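You operate a simulated robot arm through the tools that you are given. There is no shell and no other tool. Be economical: measure what you need, move in short steps, check, and stop when the job is done.

Carry out the task below with a simulated two-armed robot. There is one attempt and no reset: what you move stays moved.

JOB
Fit the brass washer and silver nut on the M16 stud and tighten the nut.
Fine: run the nut down by hand first, then the red wrench until the ring shows green; stand the wrench back.

Only the result counts: the job must be done as asked and must still hold three seconds after the hand-in. Knocking over, shifting, dropping, spilling or breaking anything else fails it.

ROBOT AND FRAMES
Two 6-joint arms with two-finger grippers on one trunk, on a base that drives. Base frame: it is fixed to the floor where the robot stands at the start and does not move with it; the origin is under the middle of the robot, x ahead of it, y to its left, z up; the surface under the hand at the start is at about z = 0.857. Units: m, degrees, N and s.
The left shoulder is at the start at [0.07, 0.176, 1.19], the right one opposite. With the tool pointing down near the work surface each hand reaches from about 0.46 to 0.8 m from the robot's upright axis, wherever it stands, measured 20 degrees to its own side. Places, roughly: M16 stud [0.5, -0.1, 0.9]; red stand [0.7, 0, 0.9]. Payload 2.45 kg a hand.
Tool frame (each hand has its own): the origin (TCP) lies between the finger pads and is the grasp point; the fingertips stand 0.026 m ahead of it; z points along the fingers, y is the line along which they close. The gripper opens to 0.096 m. The gripper's body begins 0.069 m behind the TCP.
Orientation is told as [roll, pitch, yaw] about the base's x, y, z axes, in that order, counted from this pose: with the fingers straight down and closing along the base's y, the tool's x points along the base's -x, its y along +y and its z along -z.

CONTROLS
- The arms move only by the tool servo_tool. It takes "left_moves", "right_moves" or both (then of equal length, played together; a hand with none holds still); each is one flat list of numbers, 7 for each row, row after row: the opening, from 0 (shut) to 1 (fully open), then the shift along the base's x, y, z in m, then the turn, a rotation vector about the base's x, y, z in degrees. In form: [grip, tx, ty, tz, rx, ry, rz, grip, tx, ty, tz, rx, ry, rz, ...]. A call has 1 to 12 rows; each row shifts and turns the commanded pose from where the row before left it. Rows are played at 5 a second. More than 0.05 m and 8.6 degrees between two rows, or a gripper value outside its range, and nothing of the call is played. A pose out of reach is approached as far as the arm can. The call stops where the force on the tool passes 40 N (or 10 N more than at its start, if that is more) or the arm is blocked; 0.2 s more then pass. Each finger halts on what it meets, pressing with about 26 N; the grip force reading is that of the motor and also rises with nothing between the fingers. The clock runs only during rows and for 0.2 s after the last one: add rows that do not move to give the fingers time. It gives the time, the measured TCP pose, the force on the tool (base axes), the opening and the grip force at its end, in the units of the frame above (readings bear some noise), with the torque about the TCP (base axes, N m) and any sound that the robot's microphone picked up, and new pictures: "views" is both (left out), scene, wrist or none (wrist: the cameras of the hands that moved).
- Cameras (640 x 400 px; columns grow to the right, rows downward): "scene" is now at [0.1321, -0.0203, 1.5018]; the picture's right is [-0.25, -0.97, 0.00], its down [-0.63, 0.16, -0.76] and it looks along [0.74, -0.19, -0.65] (base axes); focal length 257 px, centre (320, 200). "left" rides on the left gripper at [0.082, -0.003, -0.098] in its tool frame; the picture's right is [0.04, 1.00, 0.00], its down [-0.73, 0.03, -0.68] and it looks along [-0.68, 0.03, 0.73] (tool axes); focal length 256 px, centre (320, 200). "right" rides on the right gripper at [0.082, 0.003, -0.098] in its tool frame; the picture's right is [-0.04, 1.00, 0.00], its down [-0.73, -0.03, -0.68] and it looks along [-0.68, -0.03, 0.73] (tool axes); focal length 256 px, centre (320, 200).
- raise_lower(by): slides the trunk up (or, below 0, down) by that many m; the arms and the scene camera ride with it, the base frame stays. It gives what a move gives, with no picture.
- base_move(legs): drives the robot by 1 to 6 legs, each [ahead, left, turn to the left] in m, m and degrees, along the robot's own axes; the way and the turn of a leg run together, so that a leg with both is an arc; at most 1.5 m and 180 degrees a leg. The arms and the cameras ride along, it lands a little off, and it stops where it bumps. It gives what a move gives, and a new picture of the scene camera.
- turn_head(pan, tilt): turns the head with the scene camera to pan (to the left, within 86 degrees either way) and tilt (down, from -29 to 69), counted from straight ahead of the robot. It gives what a move gives, and a new picture of the scene camera.
- measure_at(camera, pixels): for up to 12 pixels [column, row] of the newest picture of that camera ("zoom" is the newest enlarged one), the place [x, y, z] in the base frame of the surface seen there, good to about 0.002 m. It takes no simulated time.
- close_up(camera, box): a new picture of the part [left, top, right, bottom] of that camera's present view, enlarged. It takes no simulated time.
- job_done(): hands the job in; it is judged then, once.

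Work in short steps. Measure before you move; look again where a grasp or a placing could have gone wrong, and mend it. You have 80 turns and 260 pictures in all, those below and enlarged ones among them. Open the grippers and draw the arms clear of the work before you hand the job in, unless the task says otherwise; then end with one line.

The tools are called after "Call:" as a command line: name --argument value ..., lists and objects as JSON in quotes. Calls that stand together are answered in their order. servo_tool: Moves the arms, as the interface text tells. Its arguments: {"type":"object","properties":{"left_moves":{"type":"array"},"right_moves":{"type":"array"},"views":{"type":"string","enum":["both","scene","wrist","none"]}},"required":[]} The other tools are called the same way: raise_lower (by) slides the trunk up or down; base_move (legs) drives the base; turn_head (pan, tilt) turns the head that bears the scene camera; measure_at (camera, pixels) gives the place of the surface under pixels of a picture; close_up (camera, box) takes an enlarged picture of a part of a camera's view; job_done () hands the job in.

At the start:

```text
time_s: 0.0
left_ee_pos: [0.5581, 0.1507, 1.2539]
left_tcp_rot: [0.0, 0.0, 0.0]
left_wrist_force: [0.1, 0.4, 0.1]
left_ft_torque: [0.02, -0.01, 0.01]
left_finger_gap: 0.0959
left_grasp_force: 0.1
right_ee_pos: [0.5641, -0.3106, 1.2713]
right_tcp_rot: [-0.1, 0.0, 0.0]
right_wrist_force: [0.7, 1.0, 0.0]
right_ft_torque: [-0.03, 0.0, 0.04]
right_finger_gap: 0.096
right_grasp_force: 0.1
trunk travel left (down, up): [-0.675, 0.165]
robot x, y, heading: [-0.0012, -0.0017, -0.0]
head pan, tilt: [-14.6, 40.3]
```

scene: 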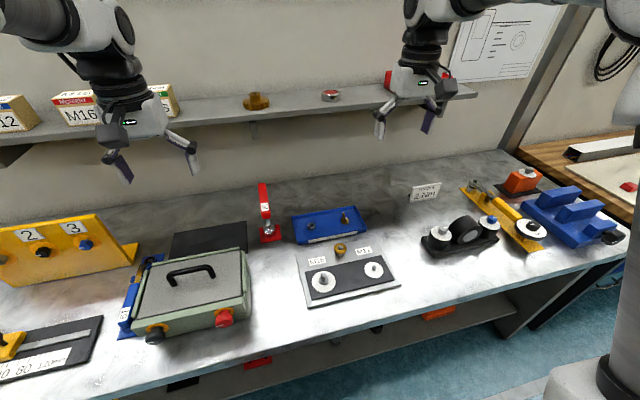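
right: 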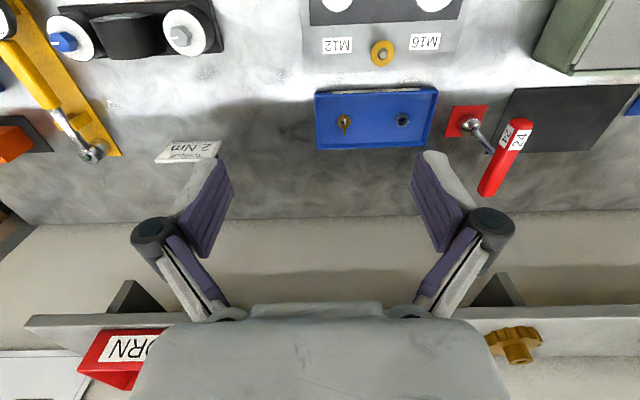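
left: 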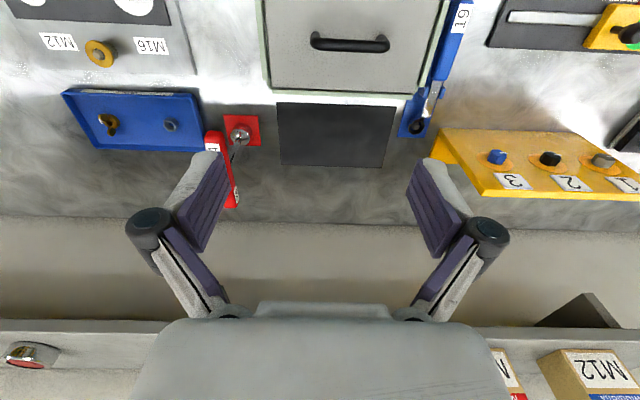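

The plate with the two studs sits around pixel (348,278), the blue tray at (330,225) and the red stand at (267,220). I take enlarged pictures to see the details.

Call:
close_up --camera "scene" --box '[290, 195, 410, 310]'

Call:
close_up --camera "right" --box '[300, 0, 560, 200]'

Call:
close_up --camera "scene" --box '[230, 170, 310, 250]'

```text
3.48 times, centred on (350, 252) of scene
```

zoom: 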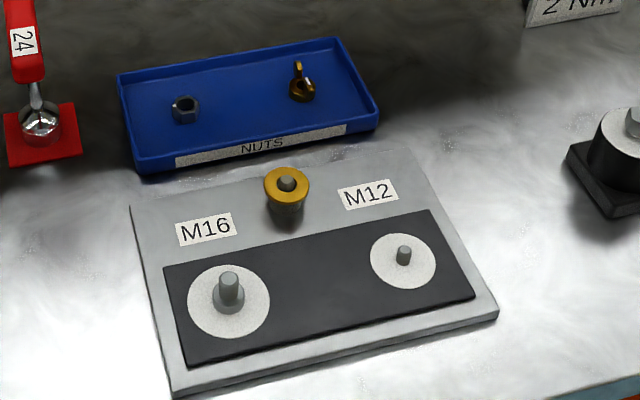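

```text
2.00 times, centred on (430, 100) of right
```

zoom: 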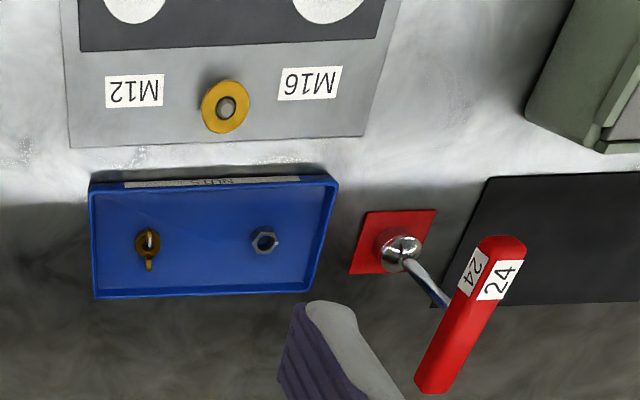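

```text
5.00 times, centred on (270, 210) of scene
```

zoom: 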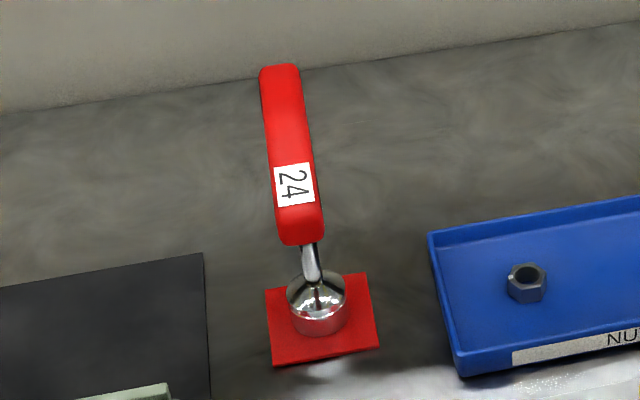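

The washer hangs on a grey peg, the nut lies in the tray and the wrench sits on the red stand. I measure them all from the scene picture.

Call:
measure_at --camera "scene" --pixels '[[340, 245], [337, 248], [344, 247], [340, 256], [302, 225], [324, 277], [324, 284], [318, 285], [373, 267], [355, 285], [310, 247], [330, 235]]'

Call:
measure_at --camera "zoom" --pixels '[[280, 70], [300, 225], [315, 280], [315, 325], [372, 345], [275, 355], [526, 300], [528, 272], [525, 285], [500, 330], [290, 100], [290, 150]]'

Call:
measure_at --camera "right" --pixels '[[382, 54], [382, 43], [382, 64], [372, 54], [393, 54], [403, 120], [396, 120], [409, 122], [472, 124], [490, 190], [520, 125], [403, 114]]'

```text
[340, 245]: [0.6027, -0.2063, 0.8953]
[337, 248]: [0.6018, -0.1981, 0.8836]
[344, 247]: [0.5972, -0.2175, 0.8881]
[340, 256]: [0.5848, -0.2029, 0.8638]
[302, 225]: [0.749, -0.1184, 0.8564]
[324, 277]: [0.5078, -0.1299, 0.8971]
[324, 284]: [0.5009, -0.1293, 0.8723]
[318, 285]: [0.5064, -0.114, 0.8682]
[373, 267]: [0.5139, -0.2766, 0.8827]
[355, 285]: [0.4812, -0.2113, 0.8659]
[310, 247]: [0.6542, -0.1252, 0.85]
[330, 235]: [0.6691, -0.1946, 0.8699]
```

```text
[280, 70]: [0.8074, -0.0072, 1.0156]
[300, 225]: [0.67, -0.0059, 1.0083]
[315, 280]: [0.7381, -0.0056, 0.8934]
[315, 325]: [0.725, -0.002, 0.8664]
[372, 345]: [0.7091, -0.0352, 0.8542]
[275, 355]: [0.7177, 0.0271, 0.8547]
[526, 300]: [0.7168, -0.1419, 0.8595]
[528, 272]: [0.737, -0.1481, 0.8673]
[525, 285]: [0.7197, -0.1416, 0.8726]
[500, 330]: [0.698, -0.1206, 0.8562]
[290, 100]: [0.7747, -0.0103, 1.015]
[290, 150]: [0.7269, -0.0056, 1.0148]
```

```text
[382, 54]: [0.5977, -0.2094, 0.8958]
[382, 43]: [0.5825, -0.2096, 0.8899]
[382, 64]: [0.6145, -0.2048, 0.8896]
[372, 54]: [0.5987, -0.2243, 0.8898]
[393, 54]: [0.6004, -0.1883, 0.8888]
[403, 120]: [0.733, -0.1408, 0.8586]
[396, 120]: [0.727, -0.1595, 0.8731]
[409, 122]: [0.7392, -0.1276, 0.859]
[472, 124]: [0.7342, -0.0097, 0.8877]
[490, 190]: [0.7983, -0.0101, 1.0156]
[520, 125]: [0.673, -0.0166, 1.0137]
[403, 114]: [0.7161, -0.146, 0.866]
```

The T-handled wrench stands at about (0.735,-0.006), the washer at (0.599,-0.207, z 0.89) and the nut at (0.728,-0.145). I move the right hand over the washer for a closer look.

Call:
servo_tool --right_moves '[0.7, 0.007, 0.0207, -0.04, 0, 0, 0, 0.7, 0.007, 0.0207, -0.04, 0, 0, 0, 0.7, 0.007, 0.0207, -0.04, 0, 0, 0, 0.7, 0.007, 0.0207, -0.04, 0, 0, 0, 0.7, 0.007, 0.0207, -0.04, 0, 0, 0, 0.7, 0, 0, 0, 0, 0, 0]' --views "wrist"

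```text
time_s: 1.4
left_ee_pos: [0.5567, 0.1497, 1.2536]
left_tcp_rot: [0.0, 0.0, 0.0]
left_wrist_force: [-0.2, -0.1, 0.6]
left_ft_torque: [-0.01, -0.04, 0.01]
left_finger_gap: 0.0961
left_grasp_force: 0.0
right_ee_pos: [0.5983, -0.205, 1.0702]
right_tcp_rot: [0.1, 0.0, 0.1]
right_wrist_force: [0.2, 0.3, 1.4]
right_ft_torque: [0.01, -0.02, 0.01]
right_finger_gap: 0.0674
right_grasp_force: 0.0
trunk travel left (down, up): [-0.675, 0.165]
robot x, y, heading: [-0.002, -0.0016, 0.2]
head pan, tilt: [-14.6, 40.3]
```

right: 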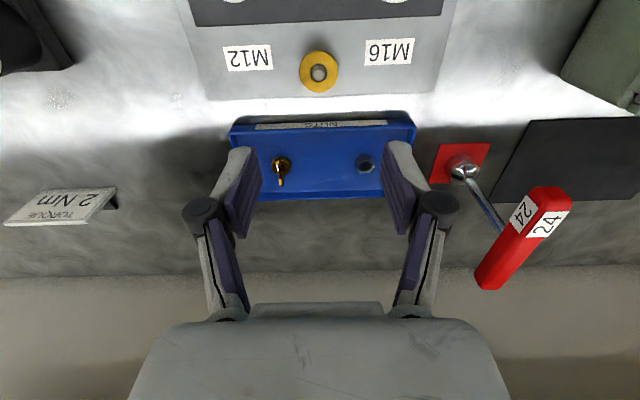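

Call:
close_up --camera "right" --box '[270, 30, 370, 110]'

Call:
measure_at --camera "right" --pixels '[[320, 73], [301, 72], [338, 72], [320, 54], [320, 90], [306, 60], [333, 60], [306, 85], [333, 85], [366, 158], [357, 168], [374, 168]]'

```text
5.00 times, centred on (320, 70) of right
```

zoom: 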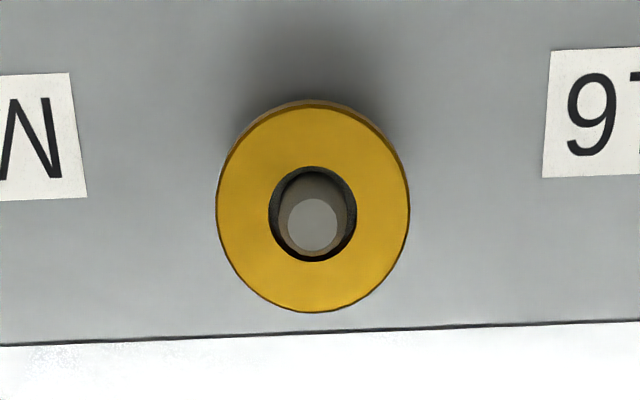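

```text
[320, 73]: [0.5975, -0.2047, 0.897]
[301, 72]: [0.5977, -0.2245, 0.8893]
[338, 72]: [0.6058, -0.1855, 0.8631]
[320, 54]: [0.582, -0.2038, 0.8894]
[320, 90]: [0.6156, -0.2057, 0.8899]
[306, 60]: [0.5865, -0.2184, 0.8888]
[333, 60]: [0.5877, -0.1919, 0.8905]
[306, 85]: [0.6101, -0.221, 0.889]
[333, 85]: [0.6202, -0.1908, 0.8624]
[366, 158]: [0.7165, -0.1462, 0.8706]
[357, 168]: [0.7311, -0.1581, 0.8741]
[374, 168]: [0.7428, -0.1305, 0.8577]
```

The washer centre is (0.598,-0.206), top z 0.8895, radius 0.02. I lower straight so the fingertips reach about 5 mm under its top.

Call:
servo_tool --right_moves '[0.6, 0, 0, -0.04, 0, 0, 0, 0.6, 0, -0.001, -0.04, 0, 0, 0, 0.6, 0, 0, -0.04, 0, 0, 0, 0.6, 0, 0, -0.03, 0, 0, 0, 0.6, 0, 0, 0, 0, 0, 0, 0.6, 0, 0, 0, 0, 0, 0]' --views "both"

```text
time_s: 2.8
left_ee_pos: [0.5591, 0.1487, 1.2539]
left_tcp_rot: [0.0, 0.1, 0.0]
left_wrist_force: [-0.2, -1.1, 0.9]
left_ft_torque: [-0.02, 0.0, 0.02]
left_finger_gap: 0.0959
left_grasp_force: 0.0
right_ee_pos: [0.6029, -0.206, 0.9194]
right_tcp_rot: [0.0, 0.0, 0.0]
right_wrist_force: [0.1, 0.0, -0.3]
right_ft_torque: [0.0, -0.01, 0.0]
right_finger_gap: 0.0576
right_grasp_force: 0.1
trunk travel left (down, up): [-0.675, 0.165]
robot x, y, heading: [-0.0011, -0.0027, 0.0]
head pan, tilt: [-14.6, 40.3]
```

scene: 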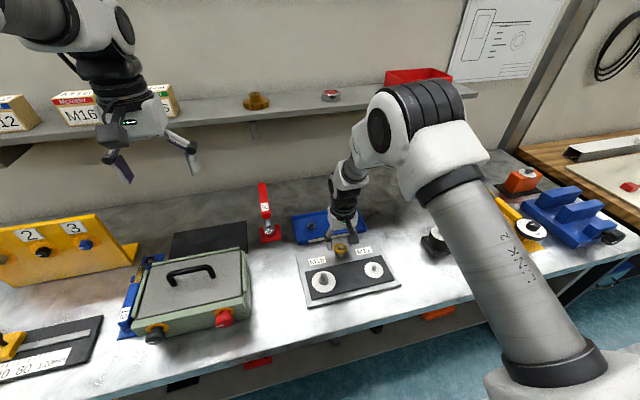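
right: 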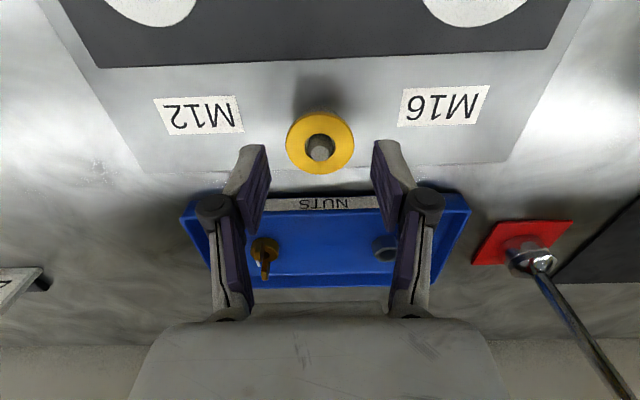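

Washer is centred between the fingers (col 320). I verify positions and go 9 mm lower.

Call:
measure_at --camera "right" --pixels '[[320, 150], [288, 142], [352, 142], [320, 116], [320, 170], [258, 150], [380, 145], [245, 150], [392, 146], [335, 160]]'

Call:
servo_tool --right_moves '[0.6, 0, 0, -0.009, 0, 0, 0, 0.6, 0, 0, 0, 0, 0, 0]' --views "wrist"

```text
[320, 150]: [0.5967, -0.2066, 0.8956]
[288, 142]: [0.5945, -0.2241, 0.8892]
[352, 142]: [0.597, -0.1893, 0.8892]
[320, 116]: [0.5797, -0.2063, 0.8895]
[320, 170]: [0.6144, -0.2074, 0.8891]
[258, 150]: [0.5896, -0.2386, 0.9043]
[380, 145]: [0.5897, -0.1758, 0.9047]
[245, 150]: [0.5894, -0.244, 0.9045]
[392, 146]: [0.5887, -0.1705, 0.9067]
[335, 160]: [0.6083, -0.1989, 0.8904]
```

```text
time_s: 3.4
left_ee_pos: [0.559, 0.1501, 1.2539]
left_tcp_rot: [0.1, 0.0, 0.1]
left_wrist_force: [-0.9, 0.2, -0.6]
left_ft_torque: [0.01, 0.01, -0.05]
left_finger_gap: 0.0959
left_grasp_force: 0.1
right_ee_pos: [0.6029, -0.207, 0.9096]
right_tcp_rot: [0.0, 0.0, 0.0]
right_wrist_force: [0.0, 0.5, -0.3]
right_ft_torque: [0.03, 0.01, -0.01]
right_finger_gap: 0.0575
right_grasp_force: 0.0
trunk travel left (down, up): [-0.675, 0.165]
robot x, y, heading: [-0.0026, -0.0042, -0.1]
head pan, tilt: [-14.6, 40.3]
```

right: 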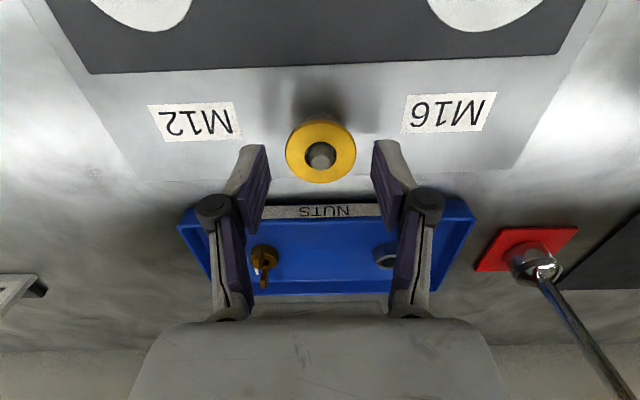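

The TCP is about 5 mm ahead of the washer centre in x, so I shift back 5 mm and close.

Call:
servo_tool --right_moves '[0.6, -0.005, 0, 0, 0, 0, 0, 0.45, 0, 0, 0, 0, 0, 0, 0.3, 0, 0, 0, 0, 0, 0, 0.3, 0, 0, 0, 0, 0, 0, 0.3, 0, 0, 0, 0, 0, 0]' --views "wrist"

```text
time_s: 4.6
left_ee_pos: [0.5561, 0.1516, 1.2549]
left_tcp_rot: [0.0, -0.1, -0.1]
left_wrist_force: [0.8, -1.8, -0.2]
left_ft_torque: [0.03, 0.06, 0.0]
left_finger_gap: 0.0962
left_grasp_force: 0.0
right_ee_pos: [0.5967, -0.2056, 0.9144]
right_tcp_rot: [0.1, -0.2, 0.0]
right_wrist_force: [1.1, 3.7, 33.8]
right_ft_torque: [0.2, 0.11, -0.1]
right_finger_gap: 0.023
right_grasp_force: 15.7
trunk travel left (down, up): [-0.675, 0.165]
robot x, y, heading: [-0.0016, -0.0021, -0.1]
head pan, tilt: [-14.6, 40.3]
```

right: 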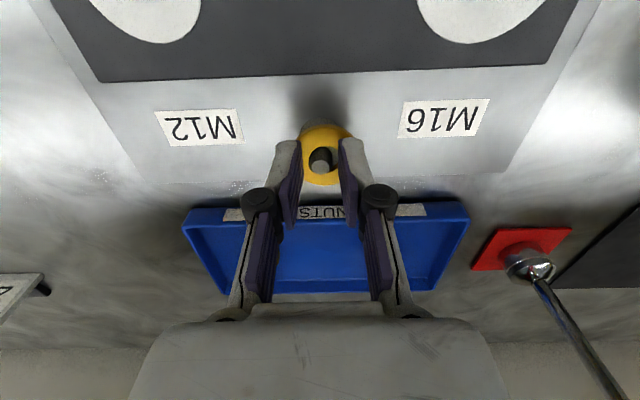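

The gap of 0.023 is less than the washer's 0.04 and there is 34 N upward: the fingers closed above the washer. I open again and look.

Call:
servo_tool --right_moves '[0.6, 0, 0, 0, 0, 0, 0, 0.6, 0, 0, 0, 0, 0, 0, 0.6, 0, 0, 0, 0, 0, 0]' --views "wrist"

Call:
close_up --camera "right" --box '[220, 90, 420, 215]'

```text
time_s: 5.4
left_ee_pos: [0.5569, 0.1486, 1.2541]
left_tcp_rot: [0.0, 0.0, 0.0]
left_wrist_force: [0.2, 1.0, -0.4]
left_ft_torque: [0.04, -0.01, -0.01]
left_finger_gap: 0.096
left_grasp_force: 0.1
right_ee_pos: [0.5951, -0.2068, 0.9115]
right_tcp_rot: [0.0, 0.1, 0.0]
right_wrist_force: [-0.9, 0.5, 0.9]
right_ft_torque: [0.01, -0.02, -0.02]
right_finger_gap: 0.0576
right_grasp_force: 0.0
trunk travel left (down, up): [-0.675, 0.165]
robot x, y, heading: [-0.003, 0.0005, 0.2]
head pan, tilt: [-14.6, 40.3]
```

right: 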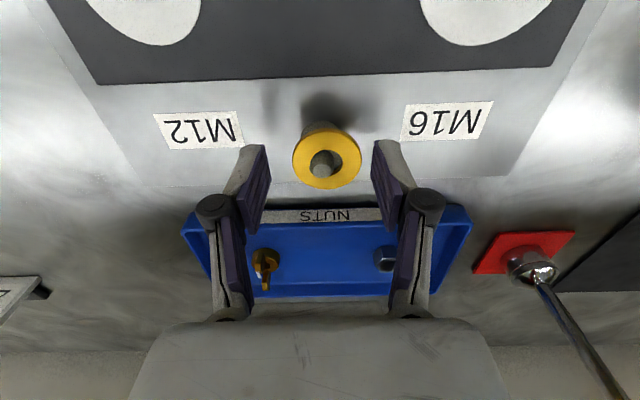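

```text
3.20 times, centred on (320, 152) of right
```

zoom: 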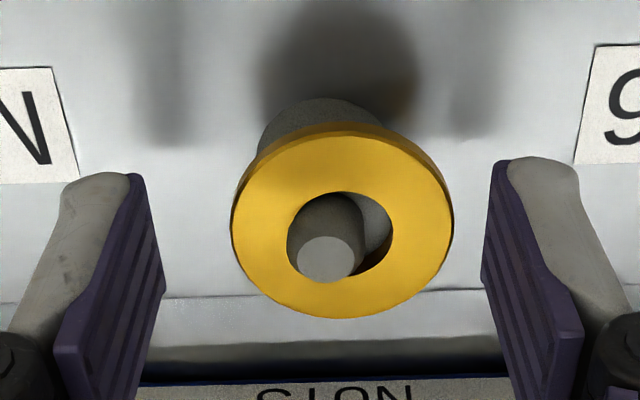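

The washer shifted a bit on its peg but is still on. I measure it again.

Call:
measure_at --camera "right" --pixels '[[295, 157], [359, 157], [327, 135], [327, 186], [340, 180], [305, 140], [350, 140], [308, 130], [258, 150], [380, 145], [345, 165], [323, 168]]'

```text
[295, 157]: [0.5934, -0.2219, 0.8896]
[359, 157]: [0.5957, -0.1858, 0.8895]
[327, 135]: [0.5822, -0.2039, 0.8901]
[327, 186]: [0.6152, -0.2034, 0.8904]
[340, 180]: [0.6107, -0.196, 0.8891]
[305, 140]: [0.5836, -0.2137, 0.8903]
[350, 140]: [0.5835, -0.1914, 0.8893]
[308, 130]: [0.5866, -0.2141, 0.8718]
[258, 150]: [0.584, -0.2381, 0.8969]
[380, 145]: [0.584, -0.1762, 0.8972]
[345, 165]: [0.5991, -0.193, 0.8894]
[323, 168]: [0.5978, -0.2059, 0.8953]
```

Washer centre is about (0.598,-0.204). I recentre by 2 mm, go 7 mm lower and close.

Call:
servo_tool --right_moves '[0.6, 0.001, 0.002, -0.007, 0, 0, 0, 0.5, 0, 0, 0, 0, 0, 0, 0.4, 0, 0, 0, 0, 0, 0, 0.36, 0, 0, 0, 0, 0, 0, 0.36, 0, 0, 0, 0, 0, 0]' --views "wrist"

Call:
close_up --camera "right" --box '[220, 90, 420, 215]'

```text
time_s: 6.6
left_ee_pos: [0.5574, 0.1498, 1.2549]
left_tcp_rot: [0.0, 0.0, -0.1]
left_wrist_force: [0.5, -0.1, -0.1]
left_ft_torque: [-0.03, -0.02, 0.02]
left_finger_gap: 0.096
left_grasp_force: 0.0
right_ee_pos: [0.5983, -0.2057, 0.9047]
right_tcp_rot: [0.1, -0.1, -0.1]
right_wrist_force: [1.6, -0.1, 1.6]
right_ft_torque: [0.0, -0.05, -0.04]
right_finger_gap: 0.0412
right_grasp_force: 26.4
trunk travel left (down, up): [-0.675, 0.165]
robot x, y, heading: [-0.0002, -0.0014, 0.0]
head pan, tilt: [-14.6, 40.3]
```

right: 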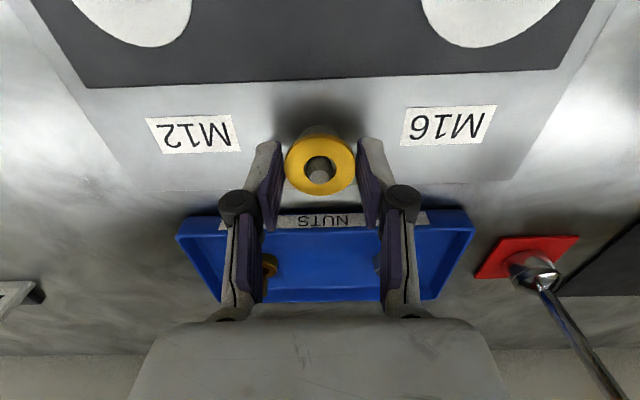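

```text
3.20 times, centred on (320, 152) of right
```

zoom: 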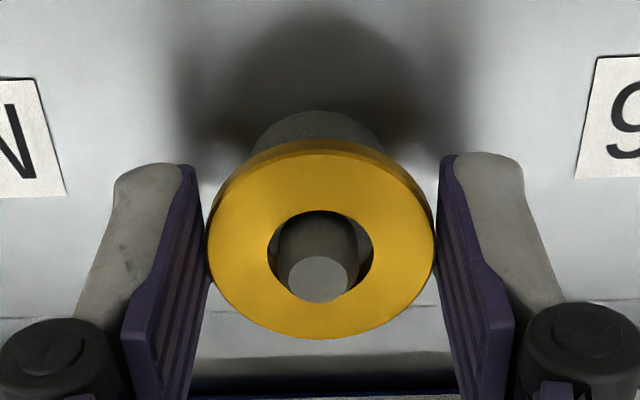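

Gripped at 0.041. I lift straight up by 8 cm and look.

Call:
servo_tool --right_moves '[0.3, 0, 0, 0.02, 0, 0, 0, 0.3, 0, 0, 0.03, 0, 0, 0, 0.3, 0, 0, 0.03, 0, 0, 0, 0.3, 0, 0, 0, 0, 0, 0]' --views "wrist"

```text
time_s: 7.6
left_ee_pos: [0.5576, 0.1495, 1.2526]
left_tcp_rot: [0.0, 0.0, 0.0]
left_wrist_force: [-0.5, 0.4, 0.2]
left_ft_torque: [0.03, 0.01, 0.0]
left_finger_gap: 0.0959
left_grasp_force: 0.0
right_ee_pos: [0.5973, -0.2047, 0.9851]
right_tcp_rot: [-0.1, 0.1, 0.0]
right_wrist_force: [0.3, 0.9, -0.1]
right_ft_torque: [0.01, 0.01, -0.02]
right_finger_gap: 0.0409
right_grasp_force: 26.2
trunk travel left (down, up): [-0.675, 0.165]
robot x, y, heading: [-0.0015, -0.0002, 0.2]
head pan, tilt: [-14.6, 40.3]
```

right: 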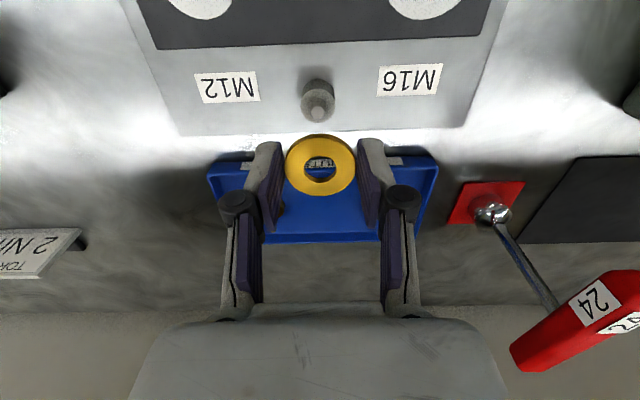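

The washer is held level. I carry it toward the M16 stud, stopping slightly short to measure the stud.

Call:
servo_tool --right_moves '[0.3, -0.03, 0.025, 0, 0, 0, 0, 0.3, -0.03, 0.025, 0, 0, 0, 0, 0.3, -0.015, 0.025, 0, 0, 0, 0, 0.3, 0, 0, 0, 0, 0, 0]' --views "wrist"

Call:
close_up --camera "right" --box '[220, 50, 420, 175]'

Call:
close_up --camera "scene" --box '[280, 220, 380, 310]'

```text
time_s: 8.6
left_ee_pos: [0.5585, 0.1495, 1.2536]
left_tcp_rot: [0.0, -0.1, 0.0]
left_wrist_force: [0.4, 0.3, -0.1]
left_ft_torque: [0.0, 0.01, -0.02]
left_finger_gap: 0.096
left_grasp_force: 0.0
right_ee_pos: [0.5222, -0.1358, 0.9845]
right_tcp_rot: [1.9, 0.7, -1.7]
right_wrist_force: [-0.7, 0.3, -1.3]
right_ft_torque: [0.02, -0.02, -0.02]
right_finger_gap: 0.0408
right_grasp_force: 25.8
trunk travel left (down, up): [-0.675, 0.165]
robot x, y, heading: [0.0014, 0.0009, -0.1]
head pan, tilt: [-14.6, 40.3]
```

right: 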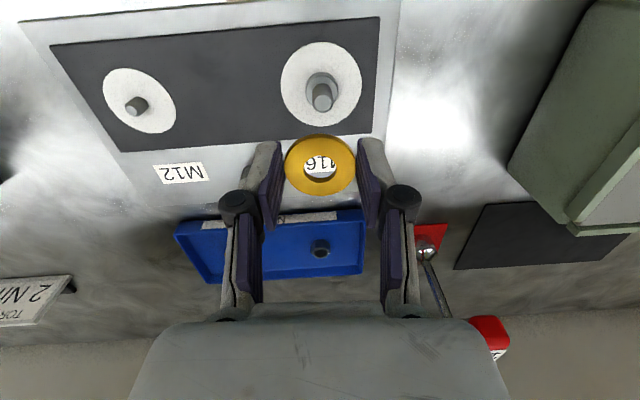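

```text
3.20 times, centred on (320, 112) of right
```

zoom: 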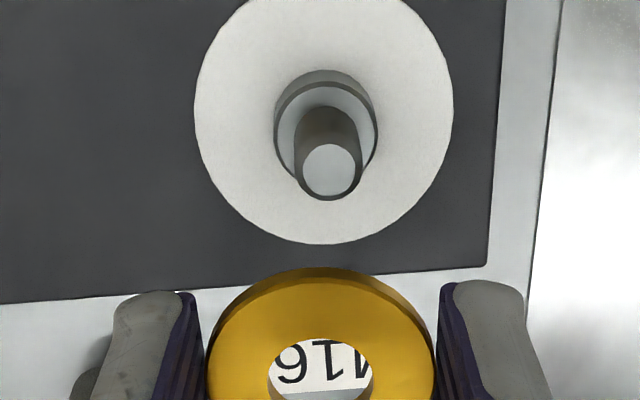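

```text
4.44 times, centred on (330, 265) of scene
```

zoom: 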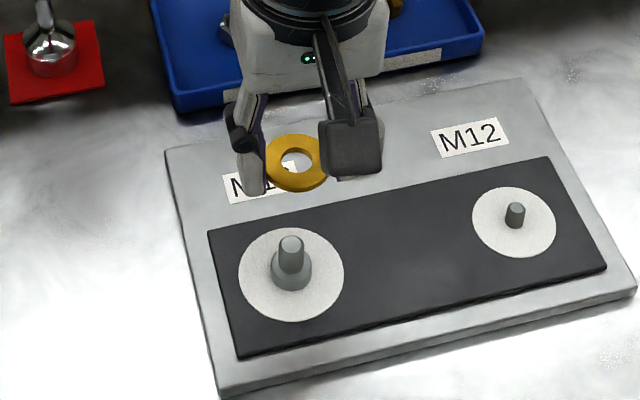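

The pose reads tilted (1.9°, -1.7°): the arm is folded near its inner limit. I back the base by 7 cm, with the washer clear in the air.

Call:
base_move --legs '[[-0.07, 0, 0]]'

Call:
servo_tool --right_moves '[0.3, 0.03, 0, 0, 0, 0, 0, 0.3, 0.03, 0, 0, 0, 0, 0, 0.3, 0, 0, 0, 0, 0, 0, 0.3, 0, 0, 0, 0, 0, 0]' --views "wrist"

```text
time_s: 9.6
left_ee_pos: [0.4892, 0.1499, 1.2523]
left_tcp_rot: [0.1, 0.1, 0.0]
left_wrist_force: [0.4, 0.4, -0.5]
left_ft_torque: [-0.02, -0.01, -0.03]
left_finger_gap: 0.0956
left_grasp_force: 0.1
right_ee_pos: [0.4551, -0.138, 0.9851]
right_tcp_rot: [1.9, 0.5, -1.6]
right_wrist_force: [0.5, -0.4, -0.3]
right_ft_torque: [-0.02, 0.02, 0.01]
right_finger_gap: 0.0408
right_grasp_force: 26.6
trunk travel left (down, up): [-0.675, 0.165]
robot x, y, heading: [-0.0709, 0.003, -0.2]
head pan, tilt: [-14.6, 40.3]
```

scene: 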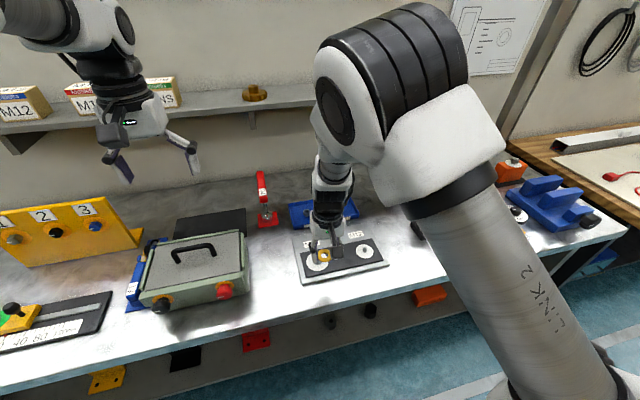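

```text
time_s: 10.6
left_ee_pos: [0.49, 0.1486, 1.252]
left_tcp_rot: [0.0, 0.1, -0.1]
left_wrist_force: [0.2, 0.2, -0.8]
left_ft_torque: [0.05, 0.02, 0.01]
left_finger_gap: 0.0961
left_grasp_force: 0.1
right_ee_pos: [0.5145, -0.1369, 0.9859]
right_tcp_rot: [1.9, 0.5, -1.7]
right_wrist_force: [0.1, -0.3, -1.0]
right_ft_torque: [0.02, 0.04, -0.01]
right_finger_gap: 0.0408
right_grasp_force: 25.7
trunk travel left (down, up): [-0.675, 0.165]
robot x, y, heading: [-0.0665, 0.0024, -0.0]
head pan, tilt: [-14.6, 40.3]
```

right: 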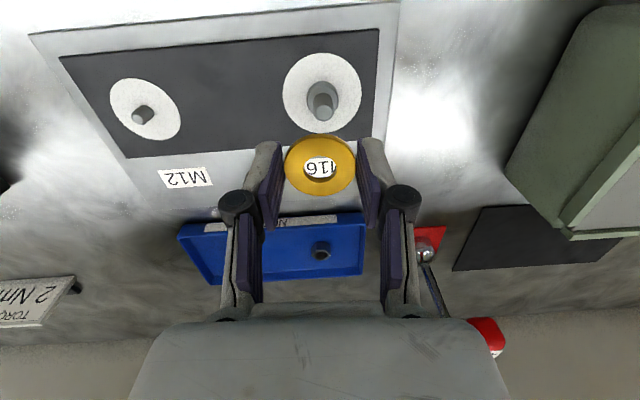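

The residual tilt (1.9, 0.5, -1.7°) became the command; I undo it and measure the stud and washer.

Call:
servo_tool --right_moves '[0.3, 0, 0, 0, -1.9, -0.5, 1.7, 0.3, 0, 0, 0, 0, 0, 0, 0.3, 0, 0, 0, 0, 0, 0]' --views "wrist"

Call:
close_up --camera "right" --box '[240, 40, 400, 200]'

```text
time_s: 11.4
left_ee_pos: [0.4881, 0.149, 1.2544]
left_tcp_rot: [0.0, 0.0, -0.1]
left_wrist_force: [0.6, -0.3, -1.0]
left_ft_torque: [0.01, 0.03, 0.0]
left_finger_gap: 0.0958
left_grasp_force: 0.2
right_ee_pos: [0.513, -0.1381, 0.9862]
right_tcp_rot: [0.0, 0.0, 0.1]
right_wrist_force: [0.2, -0.1, -0.1]
right_ft_torque: [0.01, 0.0, 0.02]
right_finger_gap: 0.0409
right_grasp_force: 26.5
trunk travel left (down, up): [-0.675, 0.165]
robot x, y, heading: [-0.0734, -0.0012, 0.2]
head pan, tilt: [-14.6, 40.3]
```

right: 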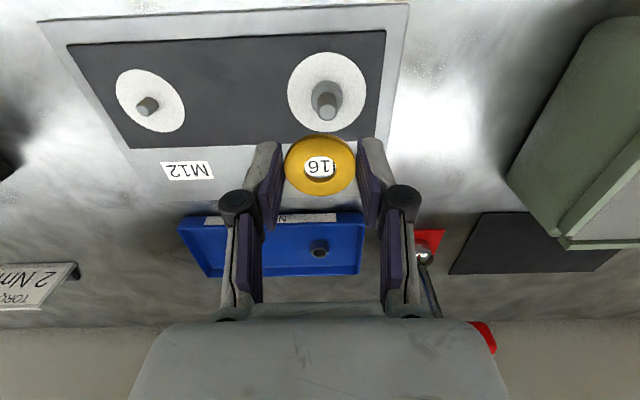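

```text
2.50 times, centred on (320, 120) of right
```

zoom: 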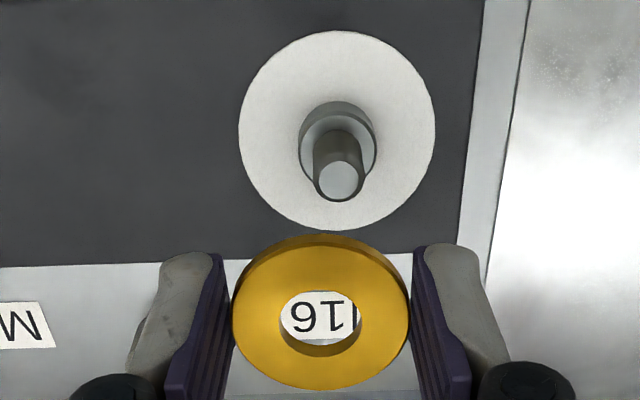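

Now measure the stud top (zoom 341,182) and the washer rim.

Call:
measure_at --camera "zoom" --pixels '[[341, 182], [325, 182], [357, 182], [341, 168], [341, 195], [240, 310], [402, 310], [320, 245], [320, 384], [308, 130], [315, 60], [337, 225]]'

Call:
measure_at --camera "scene" --pixels '[[312, 265], [323, 257]]'

```text
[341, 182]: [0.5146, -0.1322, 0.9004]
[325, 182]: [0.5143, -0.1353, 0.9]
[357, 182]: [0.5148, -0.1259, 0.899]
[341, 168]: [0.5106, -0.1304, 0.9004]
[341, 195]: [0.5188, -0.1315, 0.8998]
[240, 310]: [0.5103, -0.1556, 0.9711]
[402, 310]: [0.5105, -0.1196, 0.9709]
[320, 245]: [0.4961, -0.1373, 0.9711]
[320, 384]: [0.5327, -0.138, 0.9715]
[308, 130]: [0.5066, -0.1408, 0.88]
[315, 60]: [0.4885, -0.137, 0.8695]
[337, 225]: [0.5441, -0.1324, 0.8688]
```

```text
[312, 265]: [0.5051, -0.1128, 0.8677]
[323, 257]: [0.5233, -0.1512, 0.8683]
```

The washer centre is (0.5143,-0.1376), stud centre (0.5146,-0.1315). I shift +6 mm in y and lower 6 cm to just above the stud.

Call:
servo_tool --right_moves '[0.3, 0, 0.006, 0, 0, 0, 0, 0.3, 0, 0, -0.03, 0, 0, 0, 0.3, 0, 0, -0.028, 0, 0, 0, 0.3, 0, 0, 0, 0, 0, 0, 0.3, 0, 0, 0, 0, 0, 0]' --views "wrist"

Call:
close_up --camera "right" --box '[260, 100, 380, 220]'

```text
time_s: 12.6
left_ee_pos: [0.4895, 0.1495, 1.2541]
left_tcp_rot: [0.0, 0.0, 0.0]
left_wrist_force: [0.2, -0.3, 0.2]
left_ft_torque: [-0.02, 0.02, 0.0]
left_finger_gap: 0.0963
left_grasp_force: 0.0
right_ee_pos: [0.5134, -0.1301, 0.9293]
right_tcp_rot: [0.0, -0.1, 0.0]
right_wrist_force: [-0.1, 0.8, -0.4]
right_ft_torque: [-0.02, 0.0, -0.03]
right_finger_gap: 0.0407
right_grasp_force: 25.9
trunk travel left (down, up): [-0.675, 0.165]
robot x, y, heading: [-0.0678, 0.0012, 0.0]
head pan, tilt: [-14.6, 40.3]
```

right: 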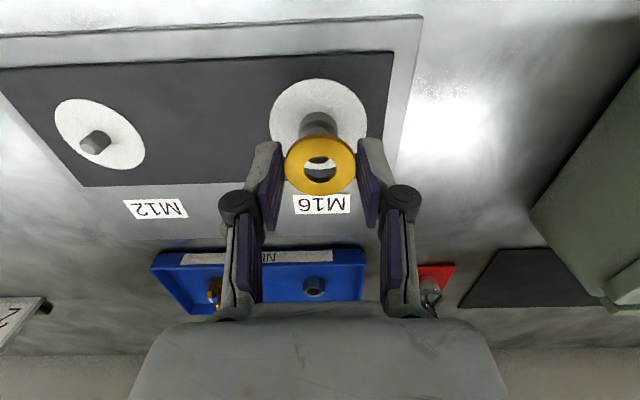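

```text
3.33 times, centred on (320, 160) of right
```

zoom: 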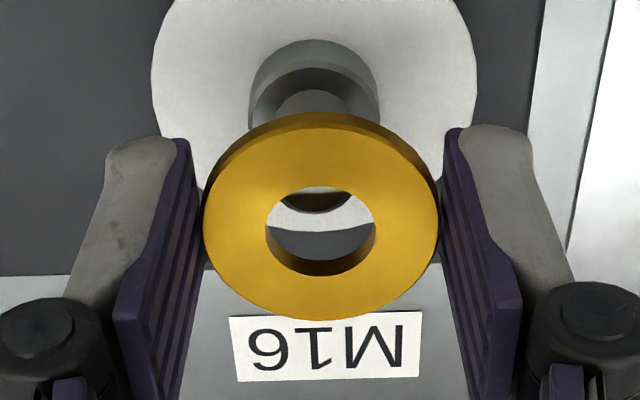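

I measure the stud's visible far edge through the hole (zoom 318,208) and the rim again.

Call:
measure_at --camera "zoom" --pixels '[[318, 198], [318, 206], [318, 211], [290, 200], [346, 200], [208, 215], [434, 215], [320, 135], [320, 316], [320, 182], [320, 232], [320, 272]]'

```text
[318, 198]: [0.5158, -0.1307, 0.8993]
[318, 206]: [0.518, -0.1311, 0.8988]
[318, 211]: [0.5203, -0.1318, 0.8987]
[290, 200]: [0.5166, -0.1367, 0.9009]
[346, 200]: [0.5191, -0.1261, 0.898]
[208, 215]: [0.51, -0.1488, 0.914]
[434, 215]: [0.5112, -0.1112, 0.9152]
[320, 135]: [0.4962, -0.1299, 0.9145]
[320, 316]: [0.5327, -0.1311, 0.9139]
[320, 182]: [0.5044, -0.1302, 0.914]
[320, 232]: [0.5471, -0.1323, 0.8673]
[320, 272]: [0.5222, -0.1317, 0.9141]
```

Alignment is within 1 mm; shift y by -1 mm and lower over the stud in small steps.

Call:
servo_tool --right_moves '[0.3, 0, -0.001, -0.006, 0, 0, 0, 0.3, 0, 0, -0.006, 0, 0, 0, 0.3, 0, 0, -0.006, 0, 0, 0, 0.3, 0, 0, -0.006, 0, 0, 0, 0.3, 0, 0, 0, 0, 0, 0]' --views "wrist"

Call:
close_up --camera "right" --box '[260, 100, 380, 220]'

```text
time_s: 13.8
left_ee_pos: [0.4882, 0.1501, 1.2533]
left_tcp_rot: [0.0, 0.0, -0.2]
left_wrist_force: [0.1, -0.2, -0.9]
left_ft_torque: [-0.03, -0.02, 0.03]
left_finger_gap: 0.0961
left_grasp_force: 0.0
right_ee_pos: [0.5128, -0.1328, 0.9052]
right_tcp_rot: [0.0, 0.0, -0.1]
right_wrist_force: [0.1, 1.1, -0.2]
right_ft_torque: [-0.01, -0.03, -0.01]
right_finger_gap: 0.0407
right_grasp_force: 25.7
trunk travel left (down, up): [-0.675, 0.165]
robot x, y, heading: [-0.067, -0.0016, -0.5]
head pan, tilt: [-14.6, 40.3]
```

right: 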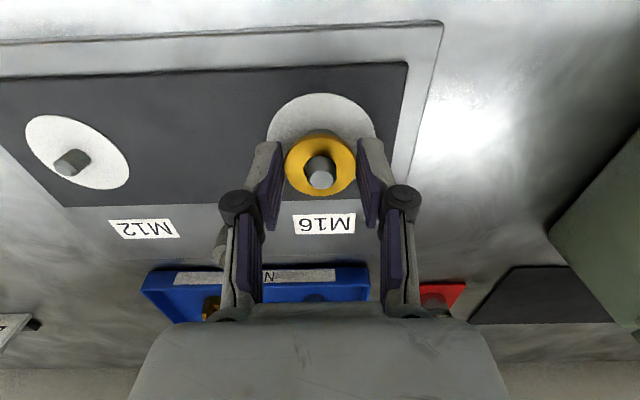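

```text
3.33 times, centred on (320, 160) of right
```

zoom: 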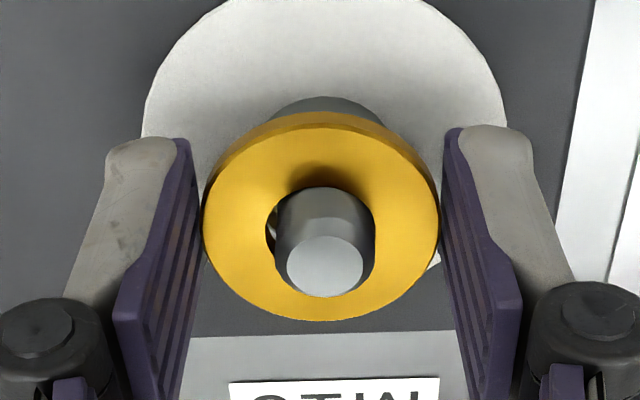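

The washer is on the stud. I lower 5 mm more, let go, and rise.

Call:
servo_tool --right_moves '[0.3, 0, 0, -0.003, 0, 0, 0, 0.3, 0, 0, -0.003, 0, 0, 0, 0.3, 0, 0, 0, 0, 0, 0, 0.45, 0, 0, 0, 0, 0, 0, 0.6, 0, 0, 0, 0, 0, 0, 0.6, 0, 0, 0, 0, 0, 0, 0.6, 0, 0, 0.04, 0, 0, 0, 0.6, 0, 0, 0.04, 0, 0, 0, 0.6, 0, 0, 0, 0, 0, 0]' --views "wrist"

Call:
close_up --camera "right" --box '[240, 60, 400, 180]'

```text
time_s: 15.8
left_ee_pos: [0.4899, 0.1509, 1.252]
left_tcp_rot: [0.0, 0.1, 0.0]
left_wrist_force: [-0.9, -0.2, -0.2]
left_ft_torque: [0.01, 0.02, 0.02]
left_finger_gap: 0.0959
left_grasp_force: 0.1
right_ee_pos: [0.5142, -0.1325, 0.9788]
right_tcp_rot: [0.1, 0.0, 0.0]
right_wrist_force: [0.2, -0.4, 0.0]
right_ft_torque: [-0.01, 0.0, 0.0]
right_finger_gap: 0.0575
right_grasp_force: 0.0
trunk travel left (down, up): [-0.675, 0.165]
robot x, y, heading: [-0.0747, -0.0019, -0.1]
head pan, tilt: [-14.6, 40.3]
```

right: 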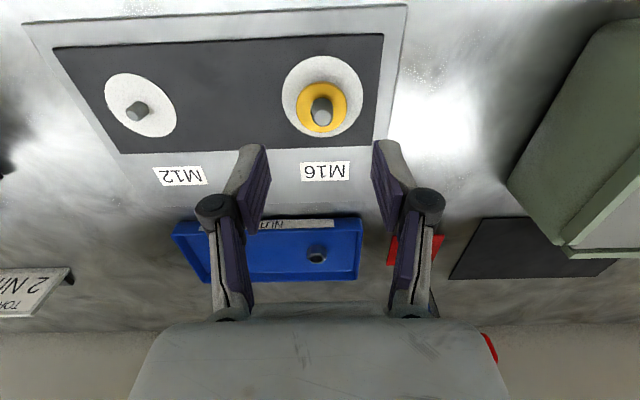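

```text
3.33 times, centred on (320, 120) of right
```

zoom: 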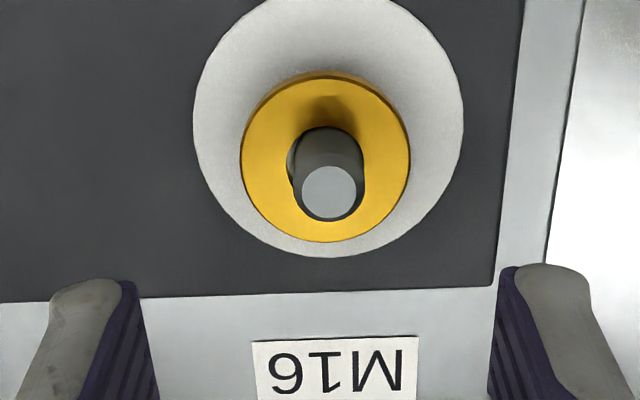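

The washer rests on the collar. I drive 3.5 cm forward as a compromise and bring the hand above the nut.

Call:
measure_at --camera "zoom" --pixels '[[330, 190], [305, 190], [352, 190], [330, 170], [330, 215], [250, 160], [403, 160], [325, 235], [325, 85]]'

Call:
base_move --legs '[[0.035, 0, 0]]'

Call:
servo_tool --right_moves '[0.6, 0.035, -0.003, 0.01, 0, 0, 0, 0.6, 0.035, -0.003, 0.01, 0, 0, 0, 0.6, 0.035, -0.003, 0, 0, 0, 0, 0.6, 0.035, -0.003, 0, 0, 0, 0, 0.6, 0.02, -0.002, 0, 0, 0, 0, 0.6, 0, 0, 0, 0, 0, 0]' --views "wrist"

Call:
close_up --camera "right" --box '[240, 60, 400, 180]'

```text
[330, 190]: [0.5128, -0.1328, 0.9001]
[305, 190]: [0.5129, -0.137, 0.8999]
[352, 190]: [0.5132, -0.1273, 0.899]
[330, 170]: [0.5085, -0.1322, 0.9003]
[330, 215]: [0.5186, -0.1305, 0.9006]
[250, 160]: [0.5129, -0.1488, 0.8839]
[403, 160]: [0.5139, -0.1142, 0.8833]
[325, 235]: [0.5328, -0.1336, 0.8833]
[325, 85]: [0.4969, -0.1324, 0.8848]
```

```text
time_s: 16.7
left_ee_pos: [0.5174, 0.1504, 1.2564]
left_tcp_rot: [0.0, -0.3, -0.1]
left_wrist_force: [-0.8, 0.1, 0.5]
left_ft_torque: [-0.01, -0.05, -0.02]
left_finger_gap: 0.0961
left_grasp_force: 0.0
right_ee_pos: [0.5442, -0.1334, 0.9819]
right_tcp_rot: [0.0, -0.5, 0.0]
right_wrist_force: [0.1, -0.2, 0.4]
right_ft_torque: [-0.06, -0.04, 0.02]
right_finger_gap: 0.0577
right_grasp_force: 0.1
trunk travel left (down, up): [-0.675, 0.165]
robot x, y, heading: [-0.0335, 0.0031, -0.0]
head pan, tilt: [-14.6, 40.3]
```

scene: 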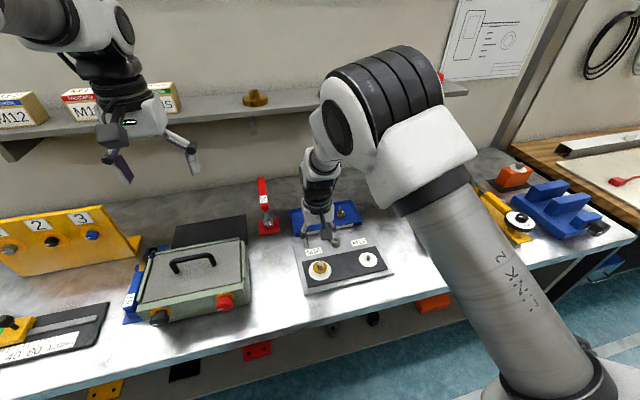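

```text
time_s: 18.1
left_ee_pos: [0.5228, 0.1489, 1.2541]
left_tcp_rot: [0.0, 0.0, -0.2]
left_wrist_force: [-0.5, -1.0, 0.8]
left_ft_torque: [0.0, 0.0, -0.01]
left_finger_gap: 0.0959
left_grasp_force: 0.1
right_ee_pos: [0.7059, -0.148, 0.9968]
right_tcp_rot: [0.1, -0.1, 0.0]
right_wrist_force: [-0.5, 0.3, -0.8]
right_ft_torque: [0.01, 0.01, 0.0]
right_finger_gap: 0.0575
right_grasp_force: 0.1
trunk travel left (down, up): [-0.675, 0.165]
robot x, y, heading: [-0.0322, 0.0021, -0.2]
head pan, tilt: [-14.6, 40.3]
```

right: 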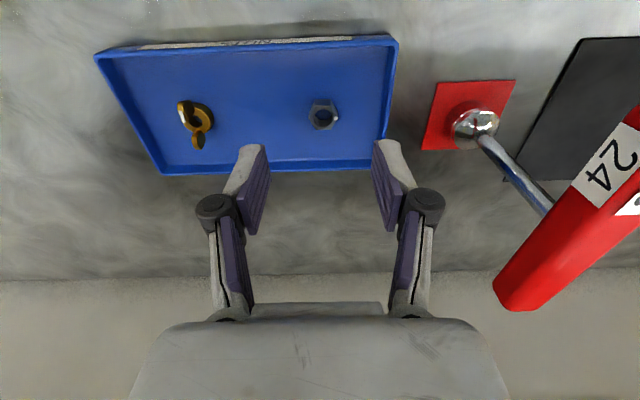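

```text
3.33 times, centred on (320, 120) of right
```

zoom: 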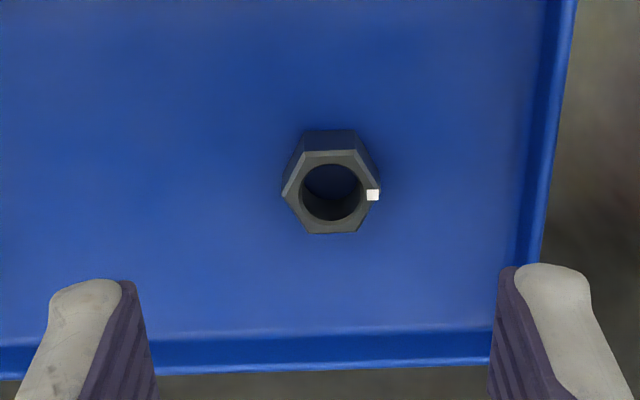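

The nut has corners to left and right (zoom 285,192 / 378,188), so flats are gripped at yaw ±30°. I measure its corners.

Call:
measure_at --camera "zoom" --pixels '[[290, 193], [366, 196], [308, 157], [352, 155], [311, 229], [355, 228], [330, 226], [330, 158], [200, 200], [530, 200], [400, 345], [330, 140]]'

```text
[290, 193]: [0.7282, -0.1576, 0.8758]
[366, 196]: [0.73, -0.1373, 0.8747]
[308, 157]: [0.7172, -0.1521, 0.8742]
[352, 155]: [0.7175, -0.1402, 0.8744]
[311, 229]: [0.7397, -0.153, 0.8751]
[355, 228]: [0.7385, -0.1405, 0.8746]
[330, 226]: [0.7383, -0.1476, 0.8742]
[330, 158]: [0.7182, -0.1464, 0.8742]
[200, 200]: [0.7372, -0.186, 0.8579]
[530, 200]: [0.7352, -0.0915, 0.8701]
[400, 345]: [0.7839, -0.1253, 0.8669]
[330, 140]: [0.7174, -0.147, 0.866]
```

Nut centre (0.728,-0.147), top 0.8745, floor 0.858. I turn the hand to yaw +30°, go over the nut and down to z≈0.93.

Call:
servo_tool --right_moves '[0.55, 0.006, 0, -0.01, 0, 0, 7.5, 0.55, 0.006, 0, -0.02, 0, 0, 7.5, 0.55, 0.005, 0.001, -0.02, 0, 0, 7.5, 0.55, 0.005, 0, -0.02, 0, 0, 7.5, 0.55, 0, 0, 0, 0, 0, 0, 0.55, 0, 0, 0, 0, 0, 0]' --views "wrist"

Call:
close_up --camera "right" --box '[240, 80, 400, 200]'

```text
time_s: 19.5
left_ee_pos: [0.5229, 0.1498, 1.2539]
left_tcp_rot: [0.2, 0.0, -0.2]
left_wrist_force: [0.3, 0.8, -0.2]
left_ft_torque: [-0.01, 0.03, 0.01]
left_finger_gap: 0.096
left_grasp_force: 0.2
right_ee_pos: [0.7145, -0.1528, 0.9294]
right_tcp_rot: [0.0, -0.1, 30.0]
right_wrist_force: [0.1, 0.0, 0.0]
right_ft_torque: [-0.01, 0.02, 0.02]
right_finger_gap: 0.0528
right_grasp_force: 0.0
right hand out of reach, approached as far as the arm can: row 3, 4
trunk travel left (down, up): [-0.675, 0.165]
robot x, y, heading: [-0.0403, 0.0031, -0.1]
head pan, tilt: [-14.6, 40.3]
```

right: 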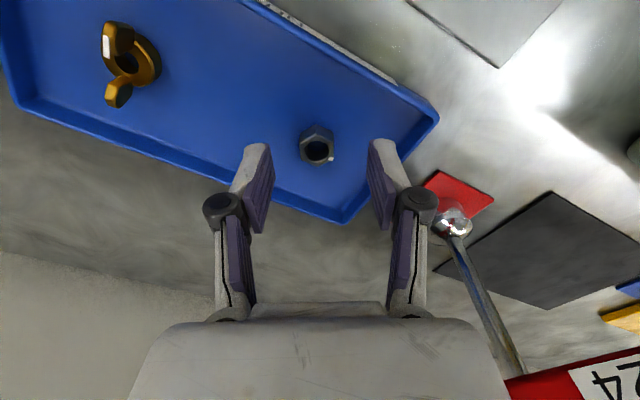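

```text
3.33 times, centred on (320, 140) of right
```

zoom: 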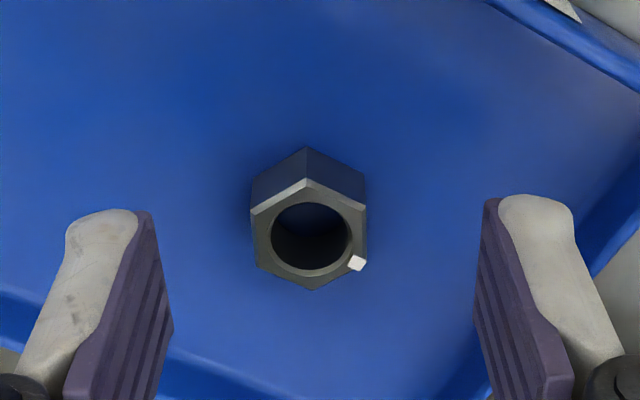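

Flats are aligned with the fingers, but rows ran out of reach. I drive 4.5 cm forward and then set the hand over the nut.

Call:
base_move --legs '[[0.045, 0, 0]]'

Call:
servo_tool --right_moves '[0.55, -0.03, 0.006, 0, 0, 0, 0, 0.55, 0, 0, 0, 0, 0, 0, 0.55, 0, 0, 0, 0, 0, 0]' --views "wrist"

Call:
close_up --camera "right" --box '[240, 80, 400, 200]'

```text
time_s: 20.4
left_ee_pos: [0.5627, 0.149, 1.2561]
left_tcp_rot: [0.0, -0.2, -0.1]
left_wrist_force: [-0.9, -0.8, -0.3]
left_ft_torque: [0.0, -0.07, 0.0]
left_finger_gap: 0.0958
left_grasp_force: 0.1
right_ee_pos: [0.7551, -0.1516, 0.933]
right_tcp_rot: [-0.1, -0.4, 29.9]
right_wrist_force: [-0.1, -0.1, 0.2]
right_ft_torque: [0.01, -0.02, -0.02]
right_finger_gap: 0.0529
right_grasp_force: 0.0
trunk travel left (down, up): [-0.675, 0.165]
robot x, y, heading: [0.0086, 0.0004, 0.0]
head pan, tilt: [-14.6, 40.3]
```

scene: 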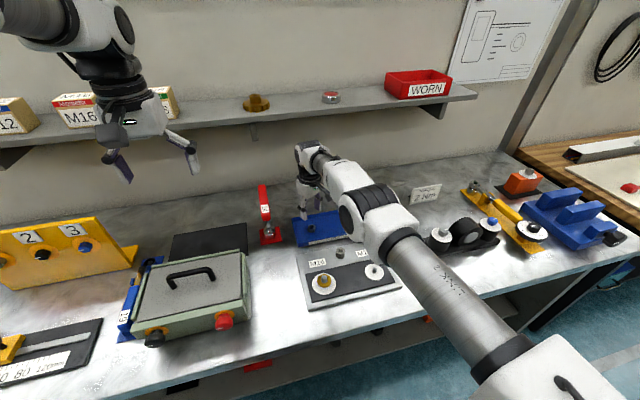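

```text
time_s: 21.2
left_ee_pos: [0.5693, 0.1481, 1.2535]
left_tcp_rot: [-0.1, 0.1, -0.1]
left_wrist_force: [1.5, -0.5, -0.2]
left_ft_torque: [0.03, -0.01, -0.01]
left_finger_gap: 0.0963
left_grasp_force: 0.2
right_ee_pos: [0.7312, -0.1455, 0.9291]
right_tcp_rot: [0.1, 0.0, 30.0]
right_wrist_force: [0.3, 0.6, -0.1]
right_ft_torque: [-0.01, 0.0, -0.02]
right_finger_gap: 0.0526
right_grasp_force: 0.0
trunk travel left (down, up): [-0.675, 0.165]
robot x, y, heading: [0.0057, 0.0002, -0.1]
head pan, tilt: [-14.6, 40.3]
```

right: 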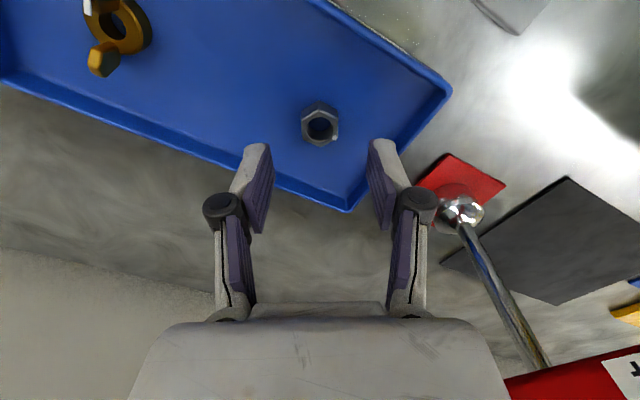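

```text
3.33 times, centred on (320, 140) of right
```

zoom: 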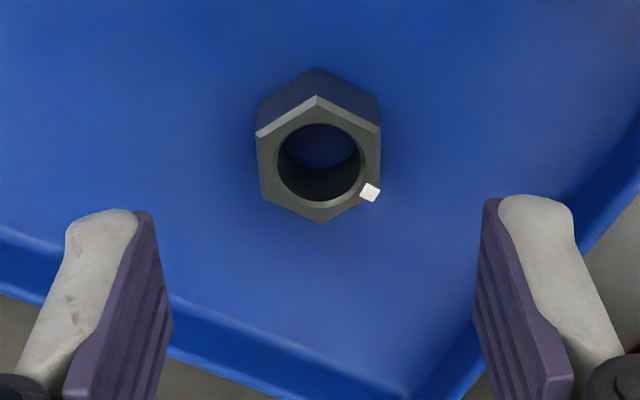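

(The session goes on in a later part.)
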